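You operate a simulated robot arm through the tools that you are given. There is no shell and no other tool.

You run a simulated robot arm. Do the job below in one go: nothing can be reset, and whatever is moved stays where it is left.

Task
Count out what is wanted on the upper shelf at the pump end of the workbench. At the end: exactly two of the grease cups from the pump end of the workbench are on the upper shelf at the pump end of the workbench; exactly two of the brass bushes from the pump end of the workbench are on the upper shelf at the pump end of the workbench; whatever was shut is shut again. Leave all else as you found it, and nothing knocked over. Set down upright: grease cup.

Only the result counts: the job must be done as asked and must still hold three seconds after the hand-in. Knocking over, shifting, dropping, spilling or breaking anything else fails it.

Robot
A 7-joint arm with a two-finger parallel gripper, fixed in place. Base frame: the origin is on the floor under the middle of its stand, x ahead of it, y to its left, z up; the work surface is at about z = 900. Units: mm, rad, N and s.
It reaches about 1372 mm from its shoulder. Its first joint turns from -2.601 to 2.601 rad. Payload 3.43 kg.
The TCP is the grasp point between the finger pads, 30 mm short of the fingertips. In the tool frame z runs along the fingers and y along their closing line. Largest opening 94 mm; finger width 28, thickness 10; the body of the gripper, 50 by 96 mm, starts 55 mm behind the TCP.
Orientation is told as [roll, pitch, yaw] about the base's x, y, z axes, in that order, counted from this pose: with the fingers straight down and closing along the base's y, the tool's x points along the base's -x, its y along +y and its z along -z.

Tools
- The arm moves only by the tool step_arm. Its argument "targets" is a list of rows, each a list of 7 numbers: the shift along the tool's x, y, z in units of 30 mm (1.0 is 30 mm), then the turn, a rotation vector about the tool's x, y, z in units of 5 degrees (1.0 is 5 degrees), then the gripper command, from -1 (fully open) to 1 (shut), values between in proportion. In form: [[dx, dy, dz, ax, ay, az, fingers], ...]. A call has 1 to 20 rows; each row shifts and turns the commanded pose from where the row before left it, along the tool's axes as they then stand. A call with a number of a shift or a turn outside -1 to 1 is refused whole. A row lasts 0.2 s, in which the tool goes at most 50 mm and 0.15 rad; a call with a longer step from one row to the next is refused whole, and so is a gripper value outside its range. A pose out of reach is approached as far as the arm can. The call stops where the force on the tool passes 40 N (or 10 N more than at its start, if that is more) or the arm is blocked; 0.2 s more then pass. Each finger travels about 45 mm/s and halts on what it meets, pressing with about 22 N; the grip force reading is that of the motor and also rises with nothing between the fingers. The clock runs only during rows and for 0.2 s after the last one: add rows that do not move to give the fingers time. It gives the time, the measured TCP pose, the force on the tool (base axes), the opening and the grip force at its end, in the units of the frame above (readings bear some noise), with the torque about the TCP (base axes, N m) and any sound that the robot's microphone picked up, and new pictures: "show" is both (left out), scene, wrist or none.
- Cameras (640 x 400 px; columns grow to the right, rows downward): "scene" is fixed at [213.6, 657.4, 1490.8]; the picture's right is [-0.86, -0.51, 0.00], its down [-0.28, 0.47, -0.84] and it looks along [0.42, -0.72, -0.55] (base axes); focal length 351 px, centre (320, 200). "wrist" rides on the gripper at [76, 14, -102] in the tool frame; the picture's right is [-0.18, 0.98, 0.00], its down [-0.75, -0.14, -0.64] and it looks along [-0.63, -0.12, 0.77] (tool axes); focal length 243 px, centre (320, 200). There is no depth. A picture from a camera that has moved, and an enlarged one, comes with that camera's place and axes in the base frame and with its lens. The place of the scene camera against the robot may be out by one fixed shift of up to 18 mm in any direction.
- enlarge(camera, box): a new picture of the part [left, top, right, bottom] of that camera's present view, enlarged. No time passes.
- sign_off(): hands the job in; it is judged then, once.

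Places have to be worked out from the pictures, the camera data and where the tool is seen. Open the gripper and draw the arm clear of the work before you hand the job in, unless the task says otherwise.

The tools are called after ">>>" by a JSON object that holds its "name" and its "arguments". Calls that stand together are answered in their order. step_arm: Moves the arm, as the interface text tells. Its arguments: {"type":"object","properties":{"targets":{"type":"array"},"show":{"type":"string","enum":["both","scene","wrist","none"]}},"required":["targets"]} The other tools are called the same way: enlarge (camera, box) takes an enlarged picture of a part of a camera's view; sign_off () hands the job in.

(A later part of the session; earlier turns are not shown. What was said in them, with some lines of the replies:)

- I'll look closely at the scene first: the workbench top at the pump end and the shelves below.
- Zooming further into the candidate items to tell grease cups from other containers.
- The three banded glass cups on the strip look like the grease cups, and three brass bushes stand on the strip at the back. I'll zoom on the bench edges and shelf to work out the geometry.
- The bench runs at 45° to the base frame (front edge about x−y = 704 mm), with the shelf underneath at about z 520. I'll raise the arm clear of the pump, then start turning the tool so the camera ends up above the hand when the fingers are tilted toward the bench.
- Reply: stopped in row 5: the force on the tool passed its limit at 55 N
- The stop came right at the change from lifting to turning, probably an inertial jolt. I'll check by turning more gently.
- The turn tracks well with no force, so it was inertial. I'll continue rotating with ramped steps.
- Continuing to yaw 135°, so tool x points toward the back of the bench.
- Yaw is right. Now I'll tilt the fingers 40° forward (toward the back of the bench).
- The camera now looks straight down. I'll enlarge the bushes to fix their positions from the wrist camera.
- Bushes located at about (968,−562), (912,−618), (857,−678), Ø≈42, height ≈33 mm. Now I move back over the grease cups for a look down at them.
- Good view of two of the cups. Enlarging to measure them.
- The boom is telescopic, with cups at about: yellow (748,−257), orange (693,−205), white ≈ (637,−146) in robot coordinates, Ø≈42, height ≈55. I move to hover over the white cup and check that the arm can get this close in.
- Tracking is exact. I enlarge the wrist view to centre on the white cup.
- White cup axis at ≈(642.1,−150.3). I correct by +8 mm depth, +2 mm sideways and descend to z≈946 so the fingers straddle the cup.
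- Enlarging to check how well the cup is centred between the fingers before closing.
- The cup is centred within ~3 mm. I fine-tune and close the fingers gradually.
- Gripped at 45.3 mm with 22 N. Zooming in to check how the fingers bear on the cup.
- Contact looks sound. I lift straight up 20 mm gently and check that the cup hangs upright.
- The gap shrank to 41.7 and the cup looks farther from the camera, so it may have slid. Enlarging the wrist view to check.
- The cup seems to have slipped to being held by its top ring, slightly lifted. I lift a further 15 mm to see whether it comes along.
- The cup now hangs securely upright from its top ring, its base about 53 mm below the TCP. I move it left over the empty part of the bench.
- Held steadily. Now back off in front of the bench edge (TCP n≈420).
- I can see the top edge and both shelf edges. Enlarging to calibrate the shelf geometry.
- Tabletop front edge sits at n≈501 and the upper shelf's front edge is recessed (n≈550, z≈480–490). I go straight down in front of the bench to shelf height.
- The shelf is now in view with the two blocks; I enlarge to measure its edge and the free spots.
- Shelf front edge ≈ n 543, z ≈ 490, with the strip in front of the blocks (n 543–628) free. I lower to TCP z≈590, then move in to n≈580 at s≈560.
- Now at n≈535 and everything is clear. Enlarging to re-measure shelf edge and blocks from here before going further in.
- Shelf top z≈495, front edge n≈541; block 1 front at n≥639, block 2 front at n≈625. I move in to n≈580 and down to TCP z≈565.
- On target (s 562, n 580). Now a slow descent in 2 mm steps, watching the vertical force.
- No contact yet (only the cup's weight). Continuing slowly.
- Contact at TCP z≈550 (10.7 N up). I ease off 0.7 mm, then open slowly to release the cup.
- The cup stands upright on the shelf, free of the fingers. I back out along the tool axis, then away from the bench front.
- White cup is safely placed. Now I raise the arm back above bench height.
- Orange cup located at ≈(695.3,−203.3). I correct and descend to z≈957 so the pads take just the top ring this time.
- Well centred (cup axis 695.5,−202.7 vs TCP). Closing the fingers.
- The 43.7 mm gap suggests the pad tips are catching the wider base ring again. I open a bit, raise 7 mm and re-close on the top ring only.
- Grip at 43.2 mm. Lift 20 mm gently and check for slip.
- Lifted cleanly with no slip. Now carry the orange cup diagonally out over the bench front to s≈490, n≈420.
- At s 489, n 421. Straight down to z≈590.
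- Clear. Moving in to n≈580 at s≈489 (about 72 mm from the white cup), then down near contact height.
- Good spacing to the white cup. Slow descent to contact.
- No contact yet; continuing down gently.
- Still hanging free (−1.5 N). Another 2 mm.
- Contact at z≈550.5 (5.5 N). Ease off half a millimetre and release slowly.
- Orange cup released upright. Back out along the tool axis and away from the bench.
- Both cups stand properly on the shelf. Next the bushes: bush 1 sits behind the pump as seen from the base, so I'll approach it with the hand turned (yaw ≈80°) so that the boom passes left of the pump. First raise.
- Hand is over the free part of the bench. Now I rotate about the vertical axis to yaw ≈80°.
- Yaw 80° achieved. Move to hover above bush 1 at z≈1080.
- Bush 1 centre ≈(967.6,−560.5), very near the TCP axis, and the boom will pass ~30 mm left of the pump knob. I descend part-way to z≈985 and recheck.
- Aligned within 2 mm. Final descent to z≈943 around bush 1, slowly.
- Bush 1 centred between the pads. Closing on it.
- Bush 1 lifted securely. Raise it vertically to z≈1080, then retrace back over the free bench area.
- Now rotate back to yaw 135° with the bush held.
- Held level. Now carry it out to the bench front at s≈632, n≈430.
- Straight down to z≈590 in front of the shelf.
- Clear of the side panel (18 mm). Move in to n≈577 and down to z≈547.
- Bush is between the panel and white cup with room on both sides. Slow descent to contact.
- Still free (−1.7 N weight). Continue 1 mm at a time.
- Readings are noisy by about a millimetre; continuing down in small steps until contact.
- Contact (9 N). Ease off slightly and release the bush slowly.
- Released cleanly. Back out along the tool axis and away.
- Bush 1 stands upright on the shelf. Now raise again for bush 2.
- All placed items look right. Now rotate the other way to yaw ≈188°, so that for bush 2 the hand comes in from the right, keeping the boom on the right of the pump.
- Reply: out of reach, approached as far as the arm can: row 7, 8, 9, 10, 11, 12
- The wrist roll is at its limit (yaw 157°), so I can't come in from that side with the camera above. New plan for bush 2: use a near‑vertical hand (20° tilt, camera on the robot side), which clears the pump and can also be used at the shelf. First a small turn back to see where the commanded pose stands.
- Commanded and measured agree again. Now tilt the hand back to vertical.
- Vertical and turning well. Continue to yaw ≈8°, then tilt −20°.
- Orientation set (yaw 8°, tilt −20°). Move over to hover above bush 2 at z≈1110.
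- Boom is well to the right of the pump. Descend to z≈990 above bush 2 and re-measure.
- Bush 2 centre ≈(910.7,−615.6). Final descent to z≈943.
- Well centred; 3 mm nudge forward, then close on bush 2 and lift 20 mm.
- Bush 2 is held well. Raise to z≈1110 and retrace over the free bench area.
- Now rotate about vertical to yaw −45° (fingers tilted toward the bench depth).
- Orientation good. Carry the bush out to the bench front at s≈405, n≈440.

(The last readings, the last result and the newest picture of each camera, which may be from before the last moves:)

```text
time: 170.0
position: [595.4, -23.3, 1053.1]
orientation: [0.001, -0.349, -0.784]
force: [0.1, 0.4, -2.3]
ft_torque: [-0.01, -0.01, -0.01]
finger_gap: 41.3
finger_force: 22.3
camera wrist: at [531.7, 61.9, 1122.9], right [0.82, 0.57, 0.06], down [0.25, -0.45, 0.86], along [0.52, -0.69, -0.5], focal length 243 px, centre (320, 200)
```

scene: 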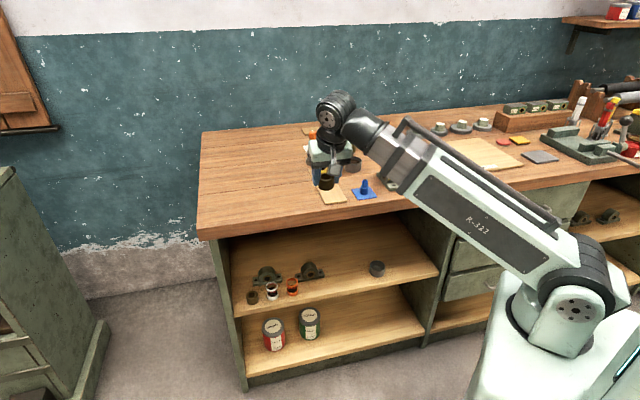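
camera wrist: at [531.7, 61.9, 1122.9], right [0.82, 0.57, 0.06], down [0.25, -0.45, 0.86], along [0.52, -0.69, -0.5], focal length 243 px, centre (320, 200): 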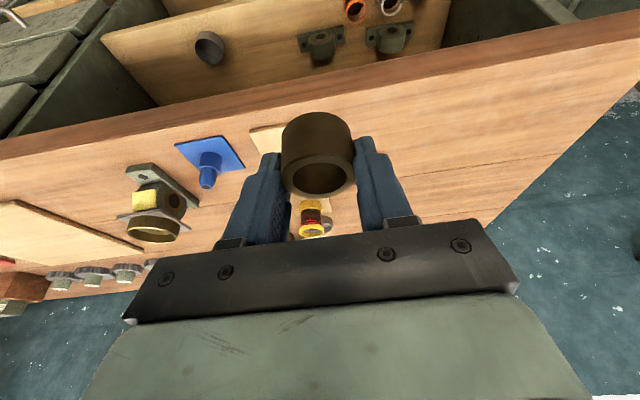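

At s 404, n 437. Straight down to z≈562.

>>> {"name": "step_arm", "arguments": {"targets": [[0.102, 0, 0.282, 0, 0, 0, 1], [0.239, 0, 0.658, 0, 0, 0, 1], [0.341, 0, 0.94, 0, 0, 0, 1], [0.341, 0, 0.94, 0, 0, 0, 1], [0.341, 0, 0.94, 0, 0, 0, 1], [0.341, 0, 0.94, 0, 0, 0, 1], [0.341, 0, 0.94, 0, 0, 0, 1], [0.341, 0, 0.94, 0, 0, 0, 1], [0.341, 0, 0.94, 0, 0, 0, 1], [0.341, 0, 0.94, 0, 0, 0, 1], [0.341, 0, 0.94, 0, 0, 0, 1], [0.341, 0, 0.94, 0, 0, 0, 1], [0.341, 0, 0.94, 0, 0, 0, 1], [0.341, 0, 0.94, 0, 0, 0, 1], [0.341, 0, 0.94, 0, 0, 0, 1], [0.341, 0, 0.94, 0, 0, 0, 1], [0.239, 0, 0.658, 0, 0, 0, 1], [0.153, 0, 0.423, 0, 0, 0, 1], [0.075, 0, 0.207, 0, 0, 0, 1], [0, 0, 0, 0, 0, 0, 1]]}}

>>> {"name": "enlarge", "arguments": {"camera": "wrist", "box": [160, 20, 480, 220]}}

```text
time: 174.2
position: [603.2, -23.4, 561.3]
orientation: [0.001, -0.349, -0.787]
force: [-0.4, -0.1, -2.1]
ft_torque: [-0.01, 0.01, -0.02]
finger_gap: 41.3
finger_force: 22.4
out of reach, approached as far as the arm can: row 7, 8
camera wrist: at [538.5, 61.3, 631.8], right [0.82, 0.57, 0.06], down [0.25, -0.45, 0.86], along [0.52, -0.69, -0.5], focal length 243 px, centre (320, 200)
```

scene: 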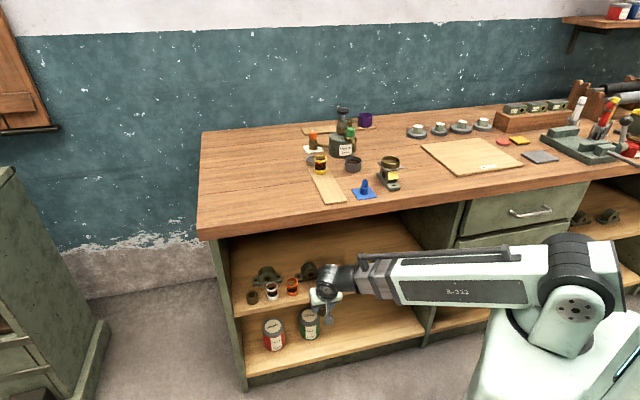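
wrist: 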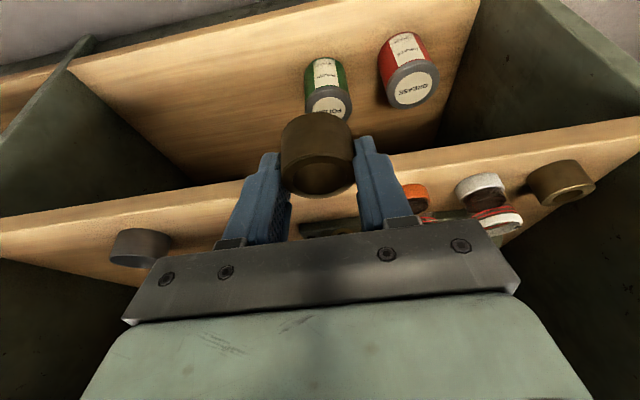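

```text
2.00 times, centred on (320, 120) of wrist
camera zoom: at [538.5, 61.3, 631.8], right [0.82, 0.57, 0.06], down [0.25, -0.45, 0.86], along [0.52, -0.69, -0.5], focal length 485 px, centre (320, 360)
```

zoom: 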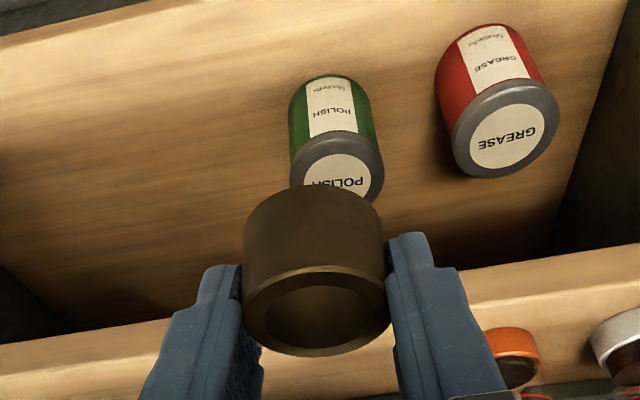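

Just in front of the shelf with the bush at about 30 mm above shelf level. Move in to n≈577, s≈405.

>>> {"name": "step_arm", "arguments": {"targets": [[-0.282, -0.02, 0.102, 0, 0, 0, 1], [-0.658, -0.03, 0.239, 0, 0, 0, 1], [-0.846, -0.035, 0.307, 0, 0, 0, 1], [-0.846, -0.035, 0.307, 0, 0, 0, 1], [-0.846, -0.035, 0.307, 0, 0, 0, 1], [-0.47, -0.01, 0.17, 0, 0, 0, 1], [-0.254, 0, 0.092, 0, 0, 0, 1], [0, 0, 0, 0, 0, 0, 1]]}}

>>> {"name": "enlarge", "arguments": {"camera": "wrist", "box": [160, 20, 480, 240]}}

>>> {"name": "enlarge", "arguments": {"camera": "scene", "box": [230, 220, 380, 330]}}

```text
time: 176.0
position: [696.1, -122.9, 560.7]
orientation: [0.003, -0.349, -0.787]
force: [-1.0, 0.0, -2.8]
ft_torque: [0.01, -0.01, -0.03]
finger_gap: 41.3
finger_force: 22.2
camera wrist: at [630.8, -37.7, 632.2], right [0.82, 0.57, 0.06], down [0.25, -0.45, 0.86], along [0.52, -0.69, -0.51], focal length 243 px, centre (320, 200)
```

scene: 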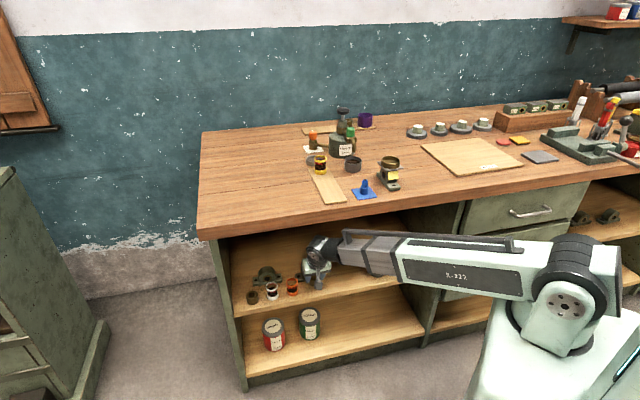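
wrist: 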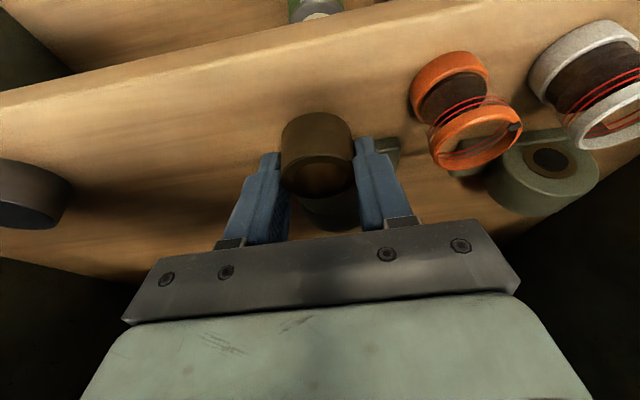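

```text
1.82 times, centred on (320, 130) of wrist
camera zoom: at [630.8, -37.7, 632.2], right [0.82, 0.57, 0.06], down [0.25, -0.45, 0.86], along [0.52, -0.69, -0.51], focal length 441 px, centre (320, 327)
```

zoom: 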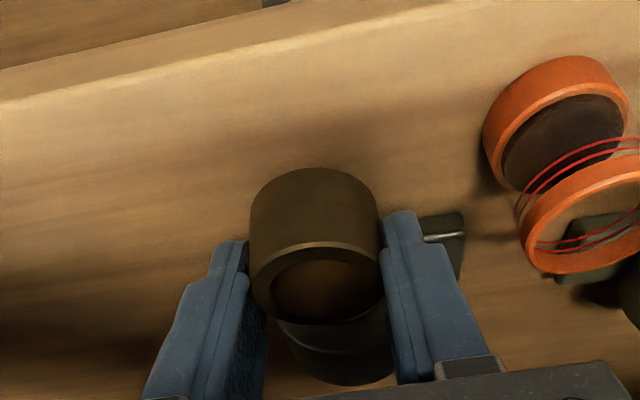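

```text
3.64 times, centred on (305, 275) of scene
camera zoom: at [213.6, 657.4, 1490.8], right [-0.86, -0.51, 0.0], down [-0.28, 0.47, -0.84], along [0.42, -0.72, -0.55], focal length 1275 px, centre (374, -73)
```

zoom: 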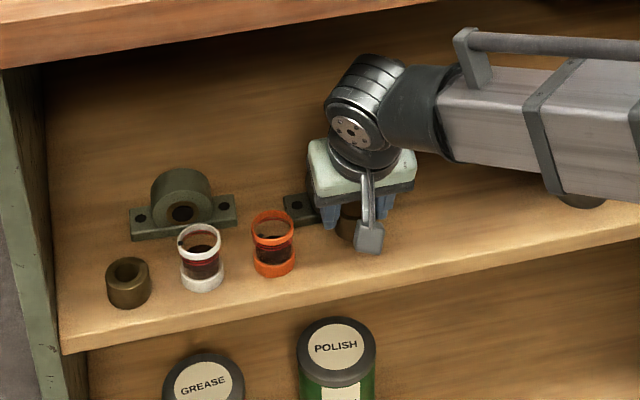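

On target (s 405, n 579). Slow descent toward the shelf.

>>> {"name": "step_arm", "arguments": {"targets": [[0.0227, 0, 0.0627, 0, 0, 0, 1], [0.034, 0, 0.094, 0, 0, 0, 1], [0.034, 0, 0.094, 0, 0, 0, 1], [0.034, 0, 0.094, 0, 0, 0, 1], [0.034, 0, 0.094, 0, 0, 0, 1], [0.034, 0, 0.094, 0, 0, 0, 1], [0.034, 0, 0.094, 0, 0, 0, 1], [0.0227, 0, 0.0627, 0, 0, 0, 1], [0.0114, 0, 0.0313, 0, 0, 0, 1], [0, 0, 0, 0, 0, 0, 1]], "show": "none"}}

>>> {"name": "step_arm", "arguments": {"targets": [[0.0114, 0, 0.0313, 0, 0, 0, 1], [0.0114, 0, 0.0313, 0, 0, 0, 1], [0, 0, 0, 0, 0, 0, 1]], "show": "none"}}

```text
time: 178.2
position: [695.7, -122.0, 539.6]
orientation: [0.003, -0.349, -0.784]
force: [-1.4, -0.1, -2.2]
ft_torque: [0.03, 0.01, -0.01]
finger_gap: 41.1
finger_force: 21.5
```

```text
time: 179.0
position: [693.8, -122.9, 537.0]
orientation: [0.0, -0.349, -0.785]
force: [-0.6, 0.5, -1.7]
ft_torque: [0.02, 0.02, 0.04]
finger_gap: 41.0
finger_force: 22.0
```

Still free. Continue a few mm more.

>>> {"name": "step_arm", "arguments": {"targets": [[0.0114, 0, 0.0313, 0, 0, 0, 1], [0.0114, 0, 0.0313, 0, 0, 0, 1], [0.0114, 0, 0.0313, 0, 0, 0, 1], [0, 0, 0, 0, 0, 0, 1]], "show": "none"}}

>>> {"name": "step_arm", "arguments": {"targets": [[0.0114, 0, 0.0313, 0, 0, 0, 1], [0.0114, 0, 0.0313, 0, 0, 0, 1], [0, 0, 0, 0, 0, 0, 1]], "show": "none"}}

```text
time: 180.0
position: [694.9, -122.7, 535.3]
orientation: [0.001, -0.347, -0.786]
force: [-0.3, -0.5, -2.2]
ft_torque: [0.0, -0.01, 0.01]
finger_gap: 41.1
finger_force: 23.0
```

```text
time: 180.8
position: [694.3, -123.0, 533.2]
orientation: [0.002, -0.348, -0.786]
force: [-0.2, -0.4, -2.0]
ft_torque: [0.0, -0.01, 0.0]
finger_gap: 41.1
finger_force: 22.0
```

>>> {"name": "step_arm", "arguments": {"targets": [[0.0114, 0, 0.0313, 0, 0, 0, 1], [0.0114, 0, 0.0313, 0, 0, 0, 1], [0, 0, 0, 0, 0, 0, 1]], "show": "none"}}

```text
time: 181.6
position: [696.3, -122.5, 531.8]
orientation: [0.001, -0.35, -0.785]
force: [0.1, 0.1, -0.7]
ft_torque: [-0.01, -0.01, 0.02]
finger_gap: 41.2
finger_force: 22.4
```

Force is starting to change (−0.7 N). One more millimetre step.

>>> {"name": "step_arm", "arguments": {"targets": [[0.0114, 0, 0.0313, 0, 0, 0, 1], [0, 0, 0, 0, 0, 0, 1]], "show": "wrist"}}

```text
time: 182.2
position: [694.5, -122.7, 530.5]
orientation: [0.002, -0.349, -0.782]
force: [0.2, 2.9, 6.1]
ft_torque: [-0.03, -0.06, 0.04]
finger_gap: 41.0
finger_force: 22.0
camera wrist: at [630.1, -37.5, 600.9], right [0.82, 0.57, 0.07], down [0.24, -0.45, 0.86], along [0.52, -0.69, -0.5], focal length 243 px, centre (320, 200)
```

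wrist: 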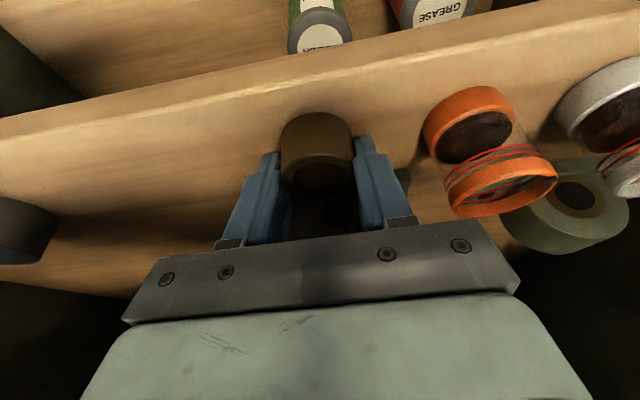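

Contact (6 N). Ease off slightly and release bush 2 slowly.

>>> {"name": "step_arm", "arguments": {"targets": [[-0.004, 0, -0.012, 0, 0, 0, 1], [0, 0, 0, 0, 0, 0, 0.4], [0, 0, 0, 0, 0, 0, 0.16], [0, 0, 0, 0, 0, 0, 0.1], [0, 0, 0, 0, 0, 0, 0.04], [0, 0, 0, 0, 0, 0, -0.04], [0, 0, 0, 0, 0, 0, -0.12], [0, 0, 0, 0, 0, 0, -0.2], [0, 0, 0, 0, 0, 0, -0.2]], "show": "wrist"}}

>>> {"name": "enlarge", "arguments": {"camera": "wrist", "box": [180, 60, 480, 250]}}

```text
time: 184.2
position: [695.4, -121.7, 530.9]
orientation: [0.002, -0.347, -0.785]
force: [0.2, 0.6, -0.5]
ft_torque: [-0.02, -0.01, -0.05]
finger_gap: 56.4
finger_force: 0.1
camera wrist: at [630.3, -37.8, 601.0], right [0.82, 0.57, 0.06], down [0.25, -0.45, 0.86], along [0.52, -0.69, -0.5], focal length 243 px, centre (320, 200)
```

wrist: 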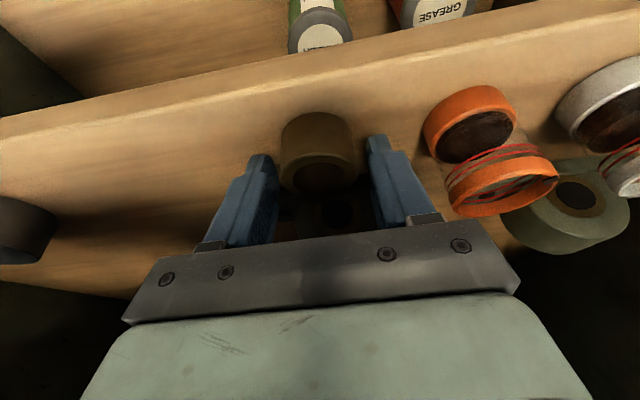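

```text
2.11 times, centred on (330, 155) of wrist
camera zoom: at [630.3, -37.8, 601.0], right [0.82, 0.57, 0.06], down [0.25, -0.45, 0.86], along [0.52, -0.69, -0.5], focal length 511 px, centre (299, 295)
```

zoom: 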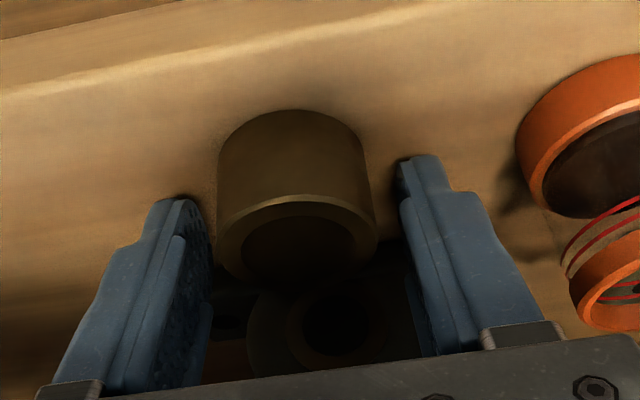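

Bush 2 stands free. Retreat up-and-back along the tool axis, then straight out.

>>> {"name": "step_arm", "arguments": {"targets": [[0, 0, -0.2, 0, 0, 0, -0.2], [0, 0, -0.5, 0, 0, 0, -0.2], [0, 0, -0.7, 0, 0, 0, -0.2], [0, 0, -0.4, 0, 0, 0, -0.2], [0, 0, -0.2, 0, 0, 0, -0.2], [0, 0, 0, 0, 0, 0, -0.2], [0.282, 0, -0.102, 0, 0, 0, -0.2], [0.658, 0, -0.239, 0, 0, 0, -0.2], [0.846, 0, -0.307, 0, 0, 0, -0.2], [0.846, 0, -0.307, 0, 0, 0, -0.2], [0.564, 0, -0.205, 0, 0, 0, -0.2], [0.28, 0, -0.1, 0, 0, 0, -0.2], [0, 0, 0, 0, 0, 0, -0.2]]}}

>>> {"name": "enlarge", "arguments": {"camera": "scene", "box": [220, 210, 400, 330]}}

>>> {"name": "enlarge", "arguments": {"camera": "wrist", "box": [100, 20, 640, 300]}}

```text
time: 187.0
position: [603.2, -28.4, 585.7]
orientation: [0.002, -0.348, -0.786]
force: [0.8, -0.3, 0.3]
ft_torque: [0.02, 0.01, -0.02]
finger_gap: 56.5
finger_force: 0.2
camera wrist: at [538.0, 56.5, 656.7], right [0.82, 0.57, 0.06], down [0.25, -0.45, 0.86], along [0.52, -0.69, -0.5], focal length 243 px, centre (320, 200)
```

scene: 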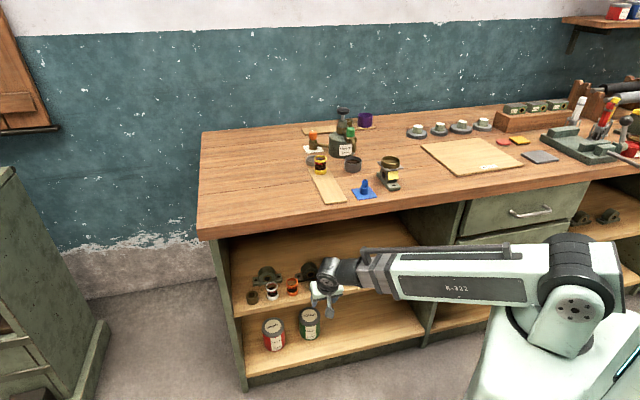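
wrist: 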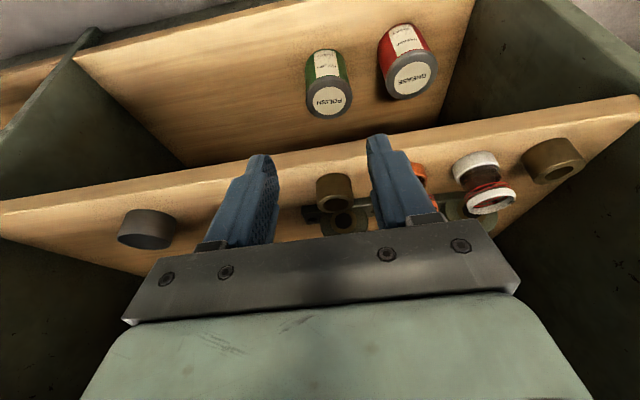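

```text
3.33 times, centred on (310, 270) of scene
camera zoom: at [213.6, 657.4, 1490.8], right [-0.86, -0.51, 0.0], down [-0.28, 0.47, -0.84], along [0.42, -0.72, -0.55], focal length 1169 px, centre (353, -33)
```

zoom: 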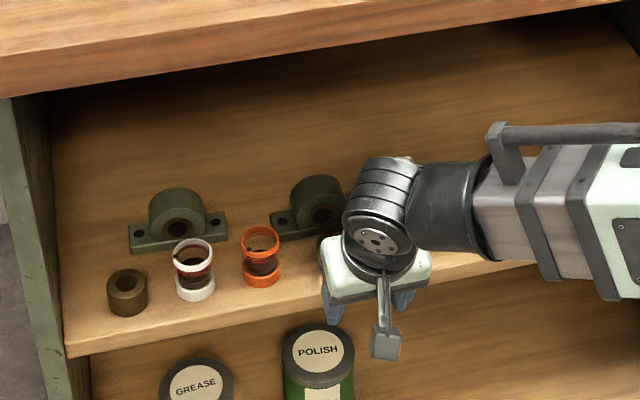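

```text
1.19 times, centred on (370, 160) of wrist
camera zoom: at [538.0, 56.5, 656.7], right [0.82, 0.57, 0.06], down [0.25, -0.45, 0.86], along [0.52, -0.69, -0.5], focal length 288 px, centre (261, 247)
```

zoom: 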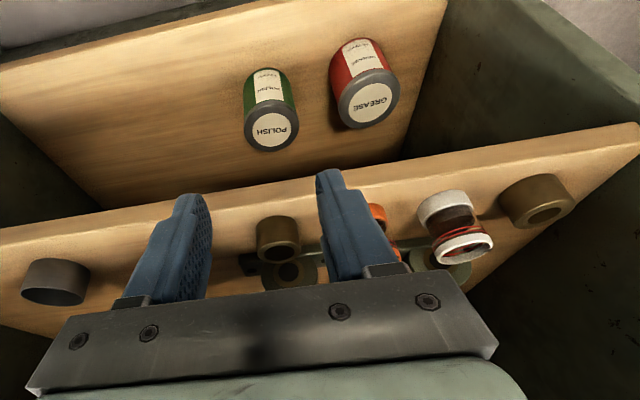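

All four items stand on the upper shelf. I shift left to a comfortable reach, open the gripper, and raise the arm clear.

>>> {"name": "step_arm", "arguments": {"targets": [[0, 0.25, 0, 0, 0, 0, -0.3], [0, 0.6, 0, 0, 0, 0, -0.5], [0, 0.8, 0, 0, 0, 0, -0.8], [0, 0.6, 0, 0, 0, 0, -1], [0, 0.4, 0, 0, 0, 0, -1], [0, 0, 0, 0, 0, 0, -1]], "show": "none"}}

>>> {"name": "step_arm", "arguments": {"targets": [[-0.102, 0, -0.282, 0, 0, 0, -1], [-0.239, 0, -0.658, 0, 0, 0, -1], [-0.341, 0, -0.94, 0, 0, 0, -1], [-0.341, 0, -0.94, 0, 0, 0, -1], [-0.341, 0, -0.94, 0, 0, 0, -1], [-0.341, 0, -0.94, 0, 0, 0, -1], [-0.341, 0, -0.94, 0, 0, 0, -1], [-0.341, 0, -0.94, 0, 0, 0, -1], [-0.341, 0, -0.94, 0, 0, 0, -1], [-0.341, 0, -0.94, 0, 0, 0, -1], [-0.341, 0, -0.94, 0, 0, 0, -1], [-0.341, 0, -0.94, 0, 0, 0, -1], [-0.341, 0, -0.94, 0, 0, 0, -1], [-0.341, 0, -0.94, 0, 0, 0, -1], [-0.341, 0, -0.94, 0, 0, 0, -1], [-0.341, 0, -0.94, 0, 0, 0, -1], [-0.341, 0, -0.94, 0, 0, 0, -1], [-0.341, 0, -0.94, 0, 0, 0, -1], [-0.239, 0, -0.658, 0, 0, 0, -1], [-0.102, 0, -0.282, 0, 0, 0, -1]]}}

>>> {"name": "enlarge", "arguments": {"camera": "scene", "box": [210, 210, 440, 360]}}

>>> {"name": "enlarge", "arguments": {"camera": "scene", "box": [290, 90, 430, 210]}}

```text
time: 188.4
position: [659.8, 25.9, 586.5]
orientation: [0.001, -0.35, -0.784]
force: [0.4, -1.1, -0.3]
ft_torque: [-0.04, -0.05, 0.0]
finger_gap: 93.7
finger_force: 0.0
```

```text
time: 192.6
position: [655.7, 26.1, 1125.6]
orientation: [0.001, -0.348, -0.783]
force: [-0.2, 1.2, 0.9]
ft_torque: [0.0, -0.02, -0.01]
finger_gap: 93.9
finger_force: 0.1
camera wrist: at [590.8, 111.0, 1196.7], right [0.82, 0.57, 0.06], down [0.25, -0.45, 0.86], along [0.52, -0.69, -0.5], focal length 243 px, centre (320, 200)
```

scene: 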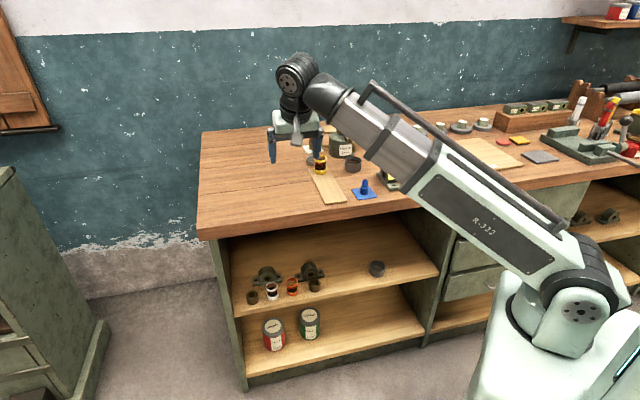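
wrist: 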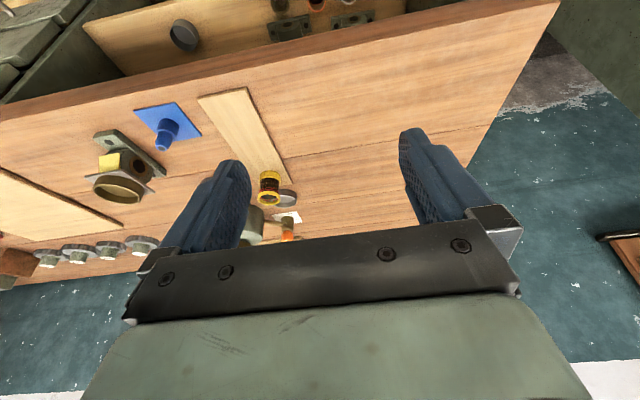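

```text
2.67 times, centred on (325, 285) of scene
camera zoom: at [213.6, 657.4, 1490.8], right [-0.86, -0.51, 0.0], down [-0.28, 0.47, -0.84], along [0.42, -0.72, -0.55], focal length 935 px, centre (307, -27)
```

zoom: 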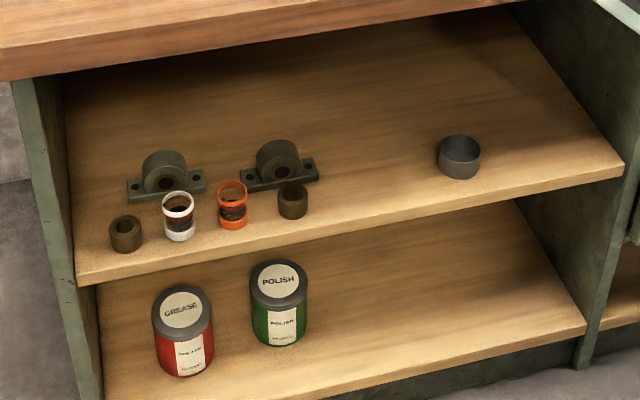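

```text
3.33 times, centred on (360, 150) of scene
camera zoom: at [213.6, 657.4, 1490.8], right [-0.86, -0.51, 0.0], down [-0.28, 0.47, -0.84], along [0.42, -0.72, -0.55], focal length 1169 px, centre (187, 367)
```

zoom: 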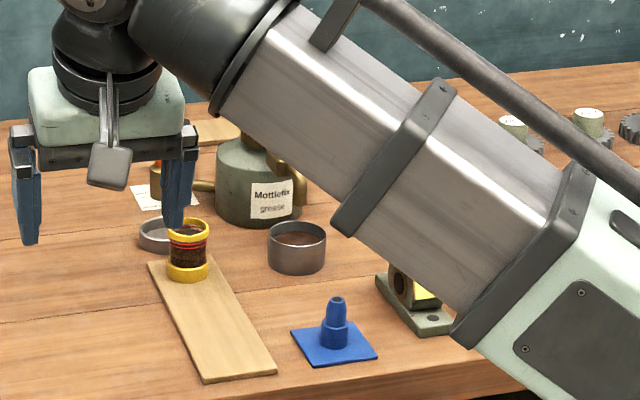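

Two banded grease cups (white and orange) stand upright on the upper shelf, with two brass bushes beside them. The remaining cup, the remaining bush and everything else look unmoved. The gripper is open and the arm is clear, so I hand the job in.

>>> {"name": "sign_off", "arguments": {}}

```text
The job is handed in.
```

The job is handed in. Two grease cups (white and orange) and two brass bushes from the pump end are on the upper shelf, all standing upright.

- **Grease cups:** I took these to be the three glass cups with coloured bands on the wooden strip. The plain metal cups looked like something else, so I left them alone. The yellow cup is still in its place.
- **Brass bushes:** I took the two from the left end of the back strip. The third is still there next to the purple cup.
- **Everything else:** in the last pictures, nothing else looked moved, knocked over or spilled. I opened nothing, so there was nothing to shut again.
- **Arm:** it is raised in front of the bench with the gripper open.

The white cup slipped about 14 mm in the fingers during its first lift, but stayed upright and settled firmly before I moved it. One wrist turn also hit its limit, so I picked up the second bush from a different angle.
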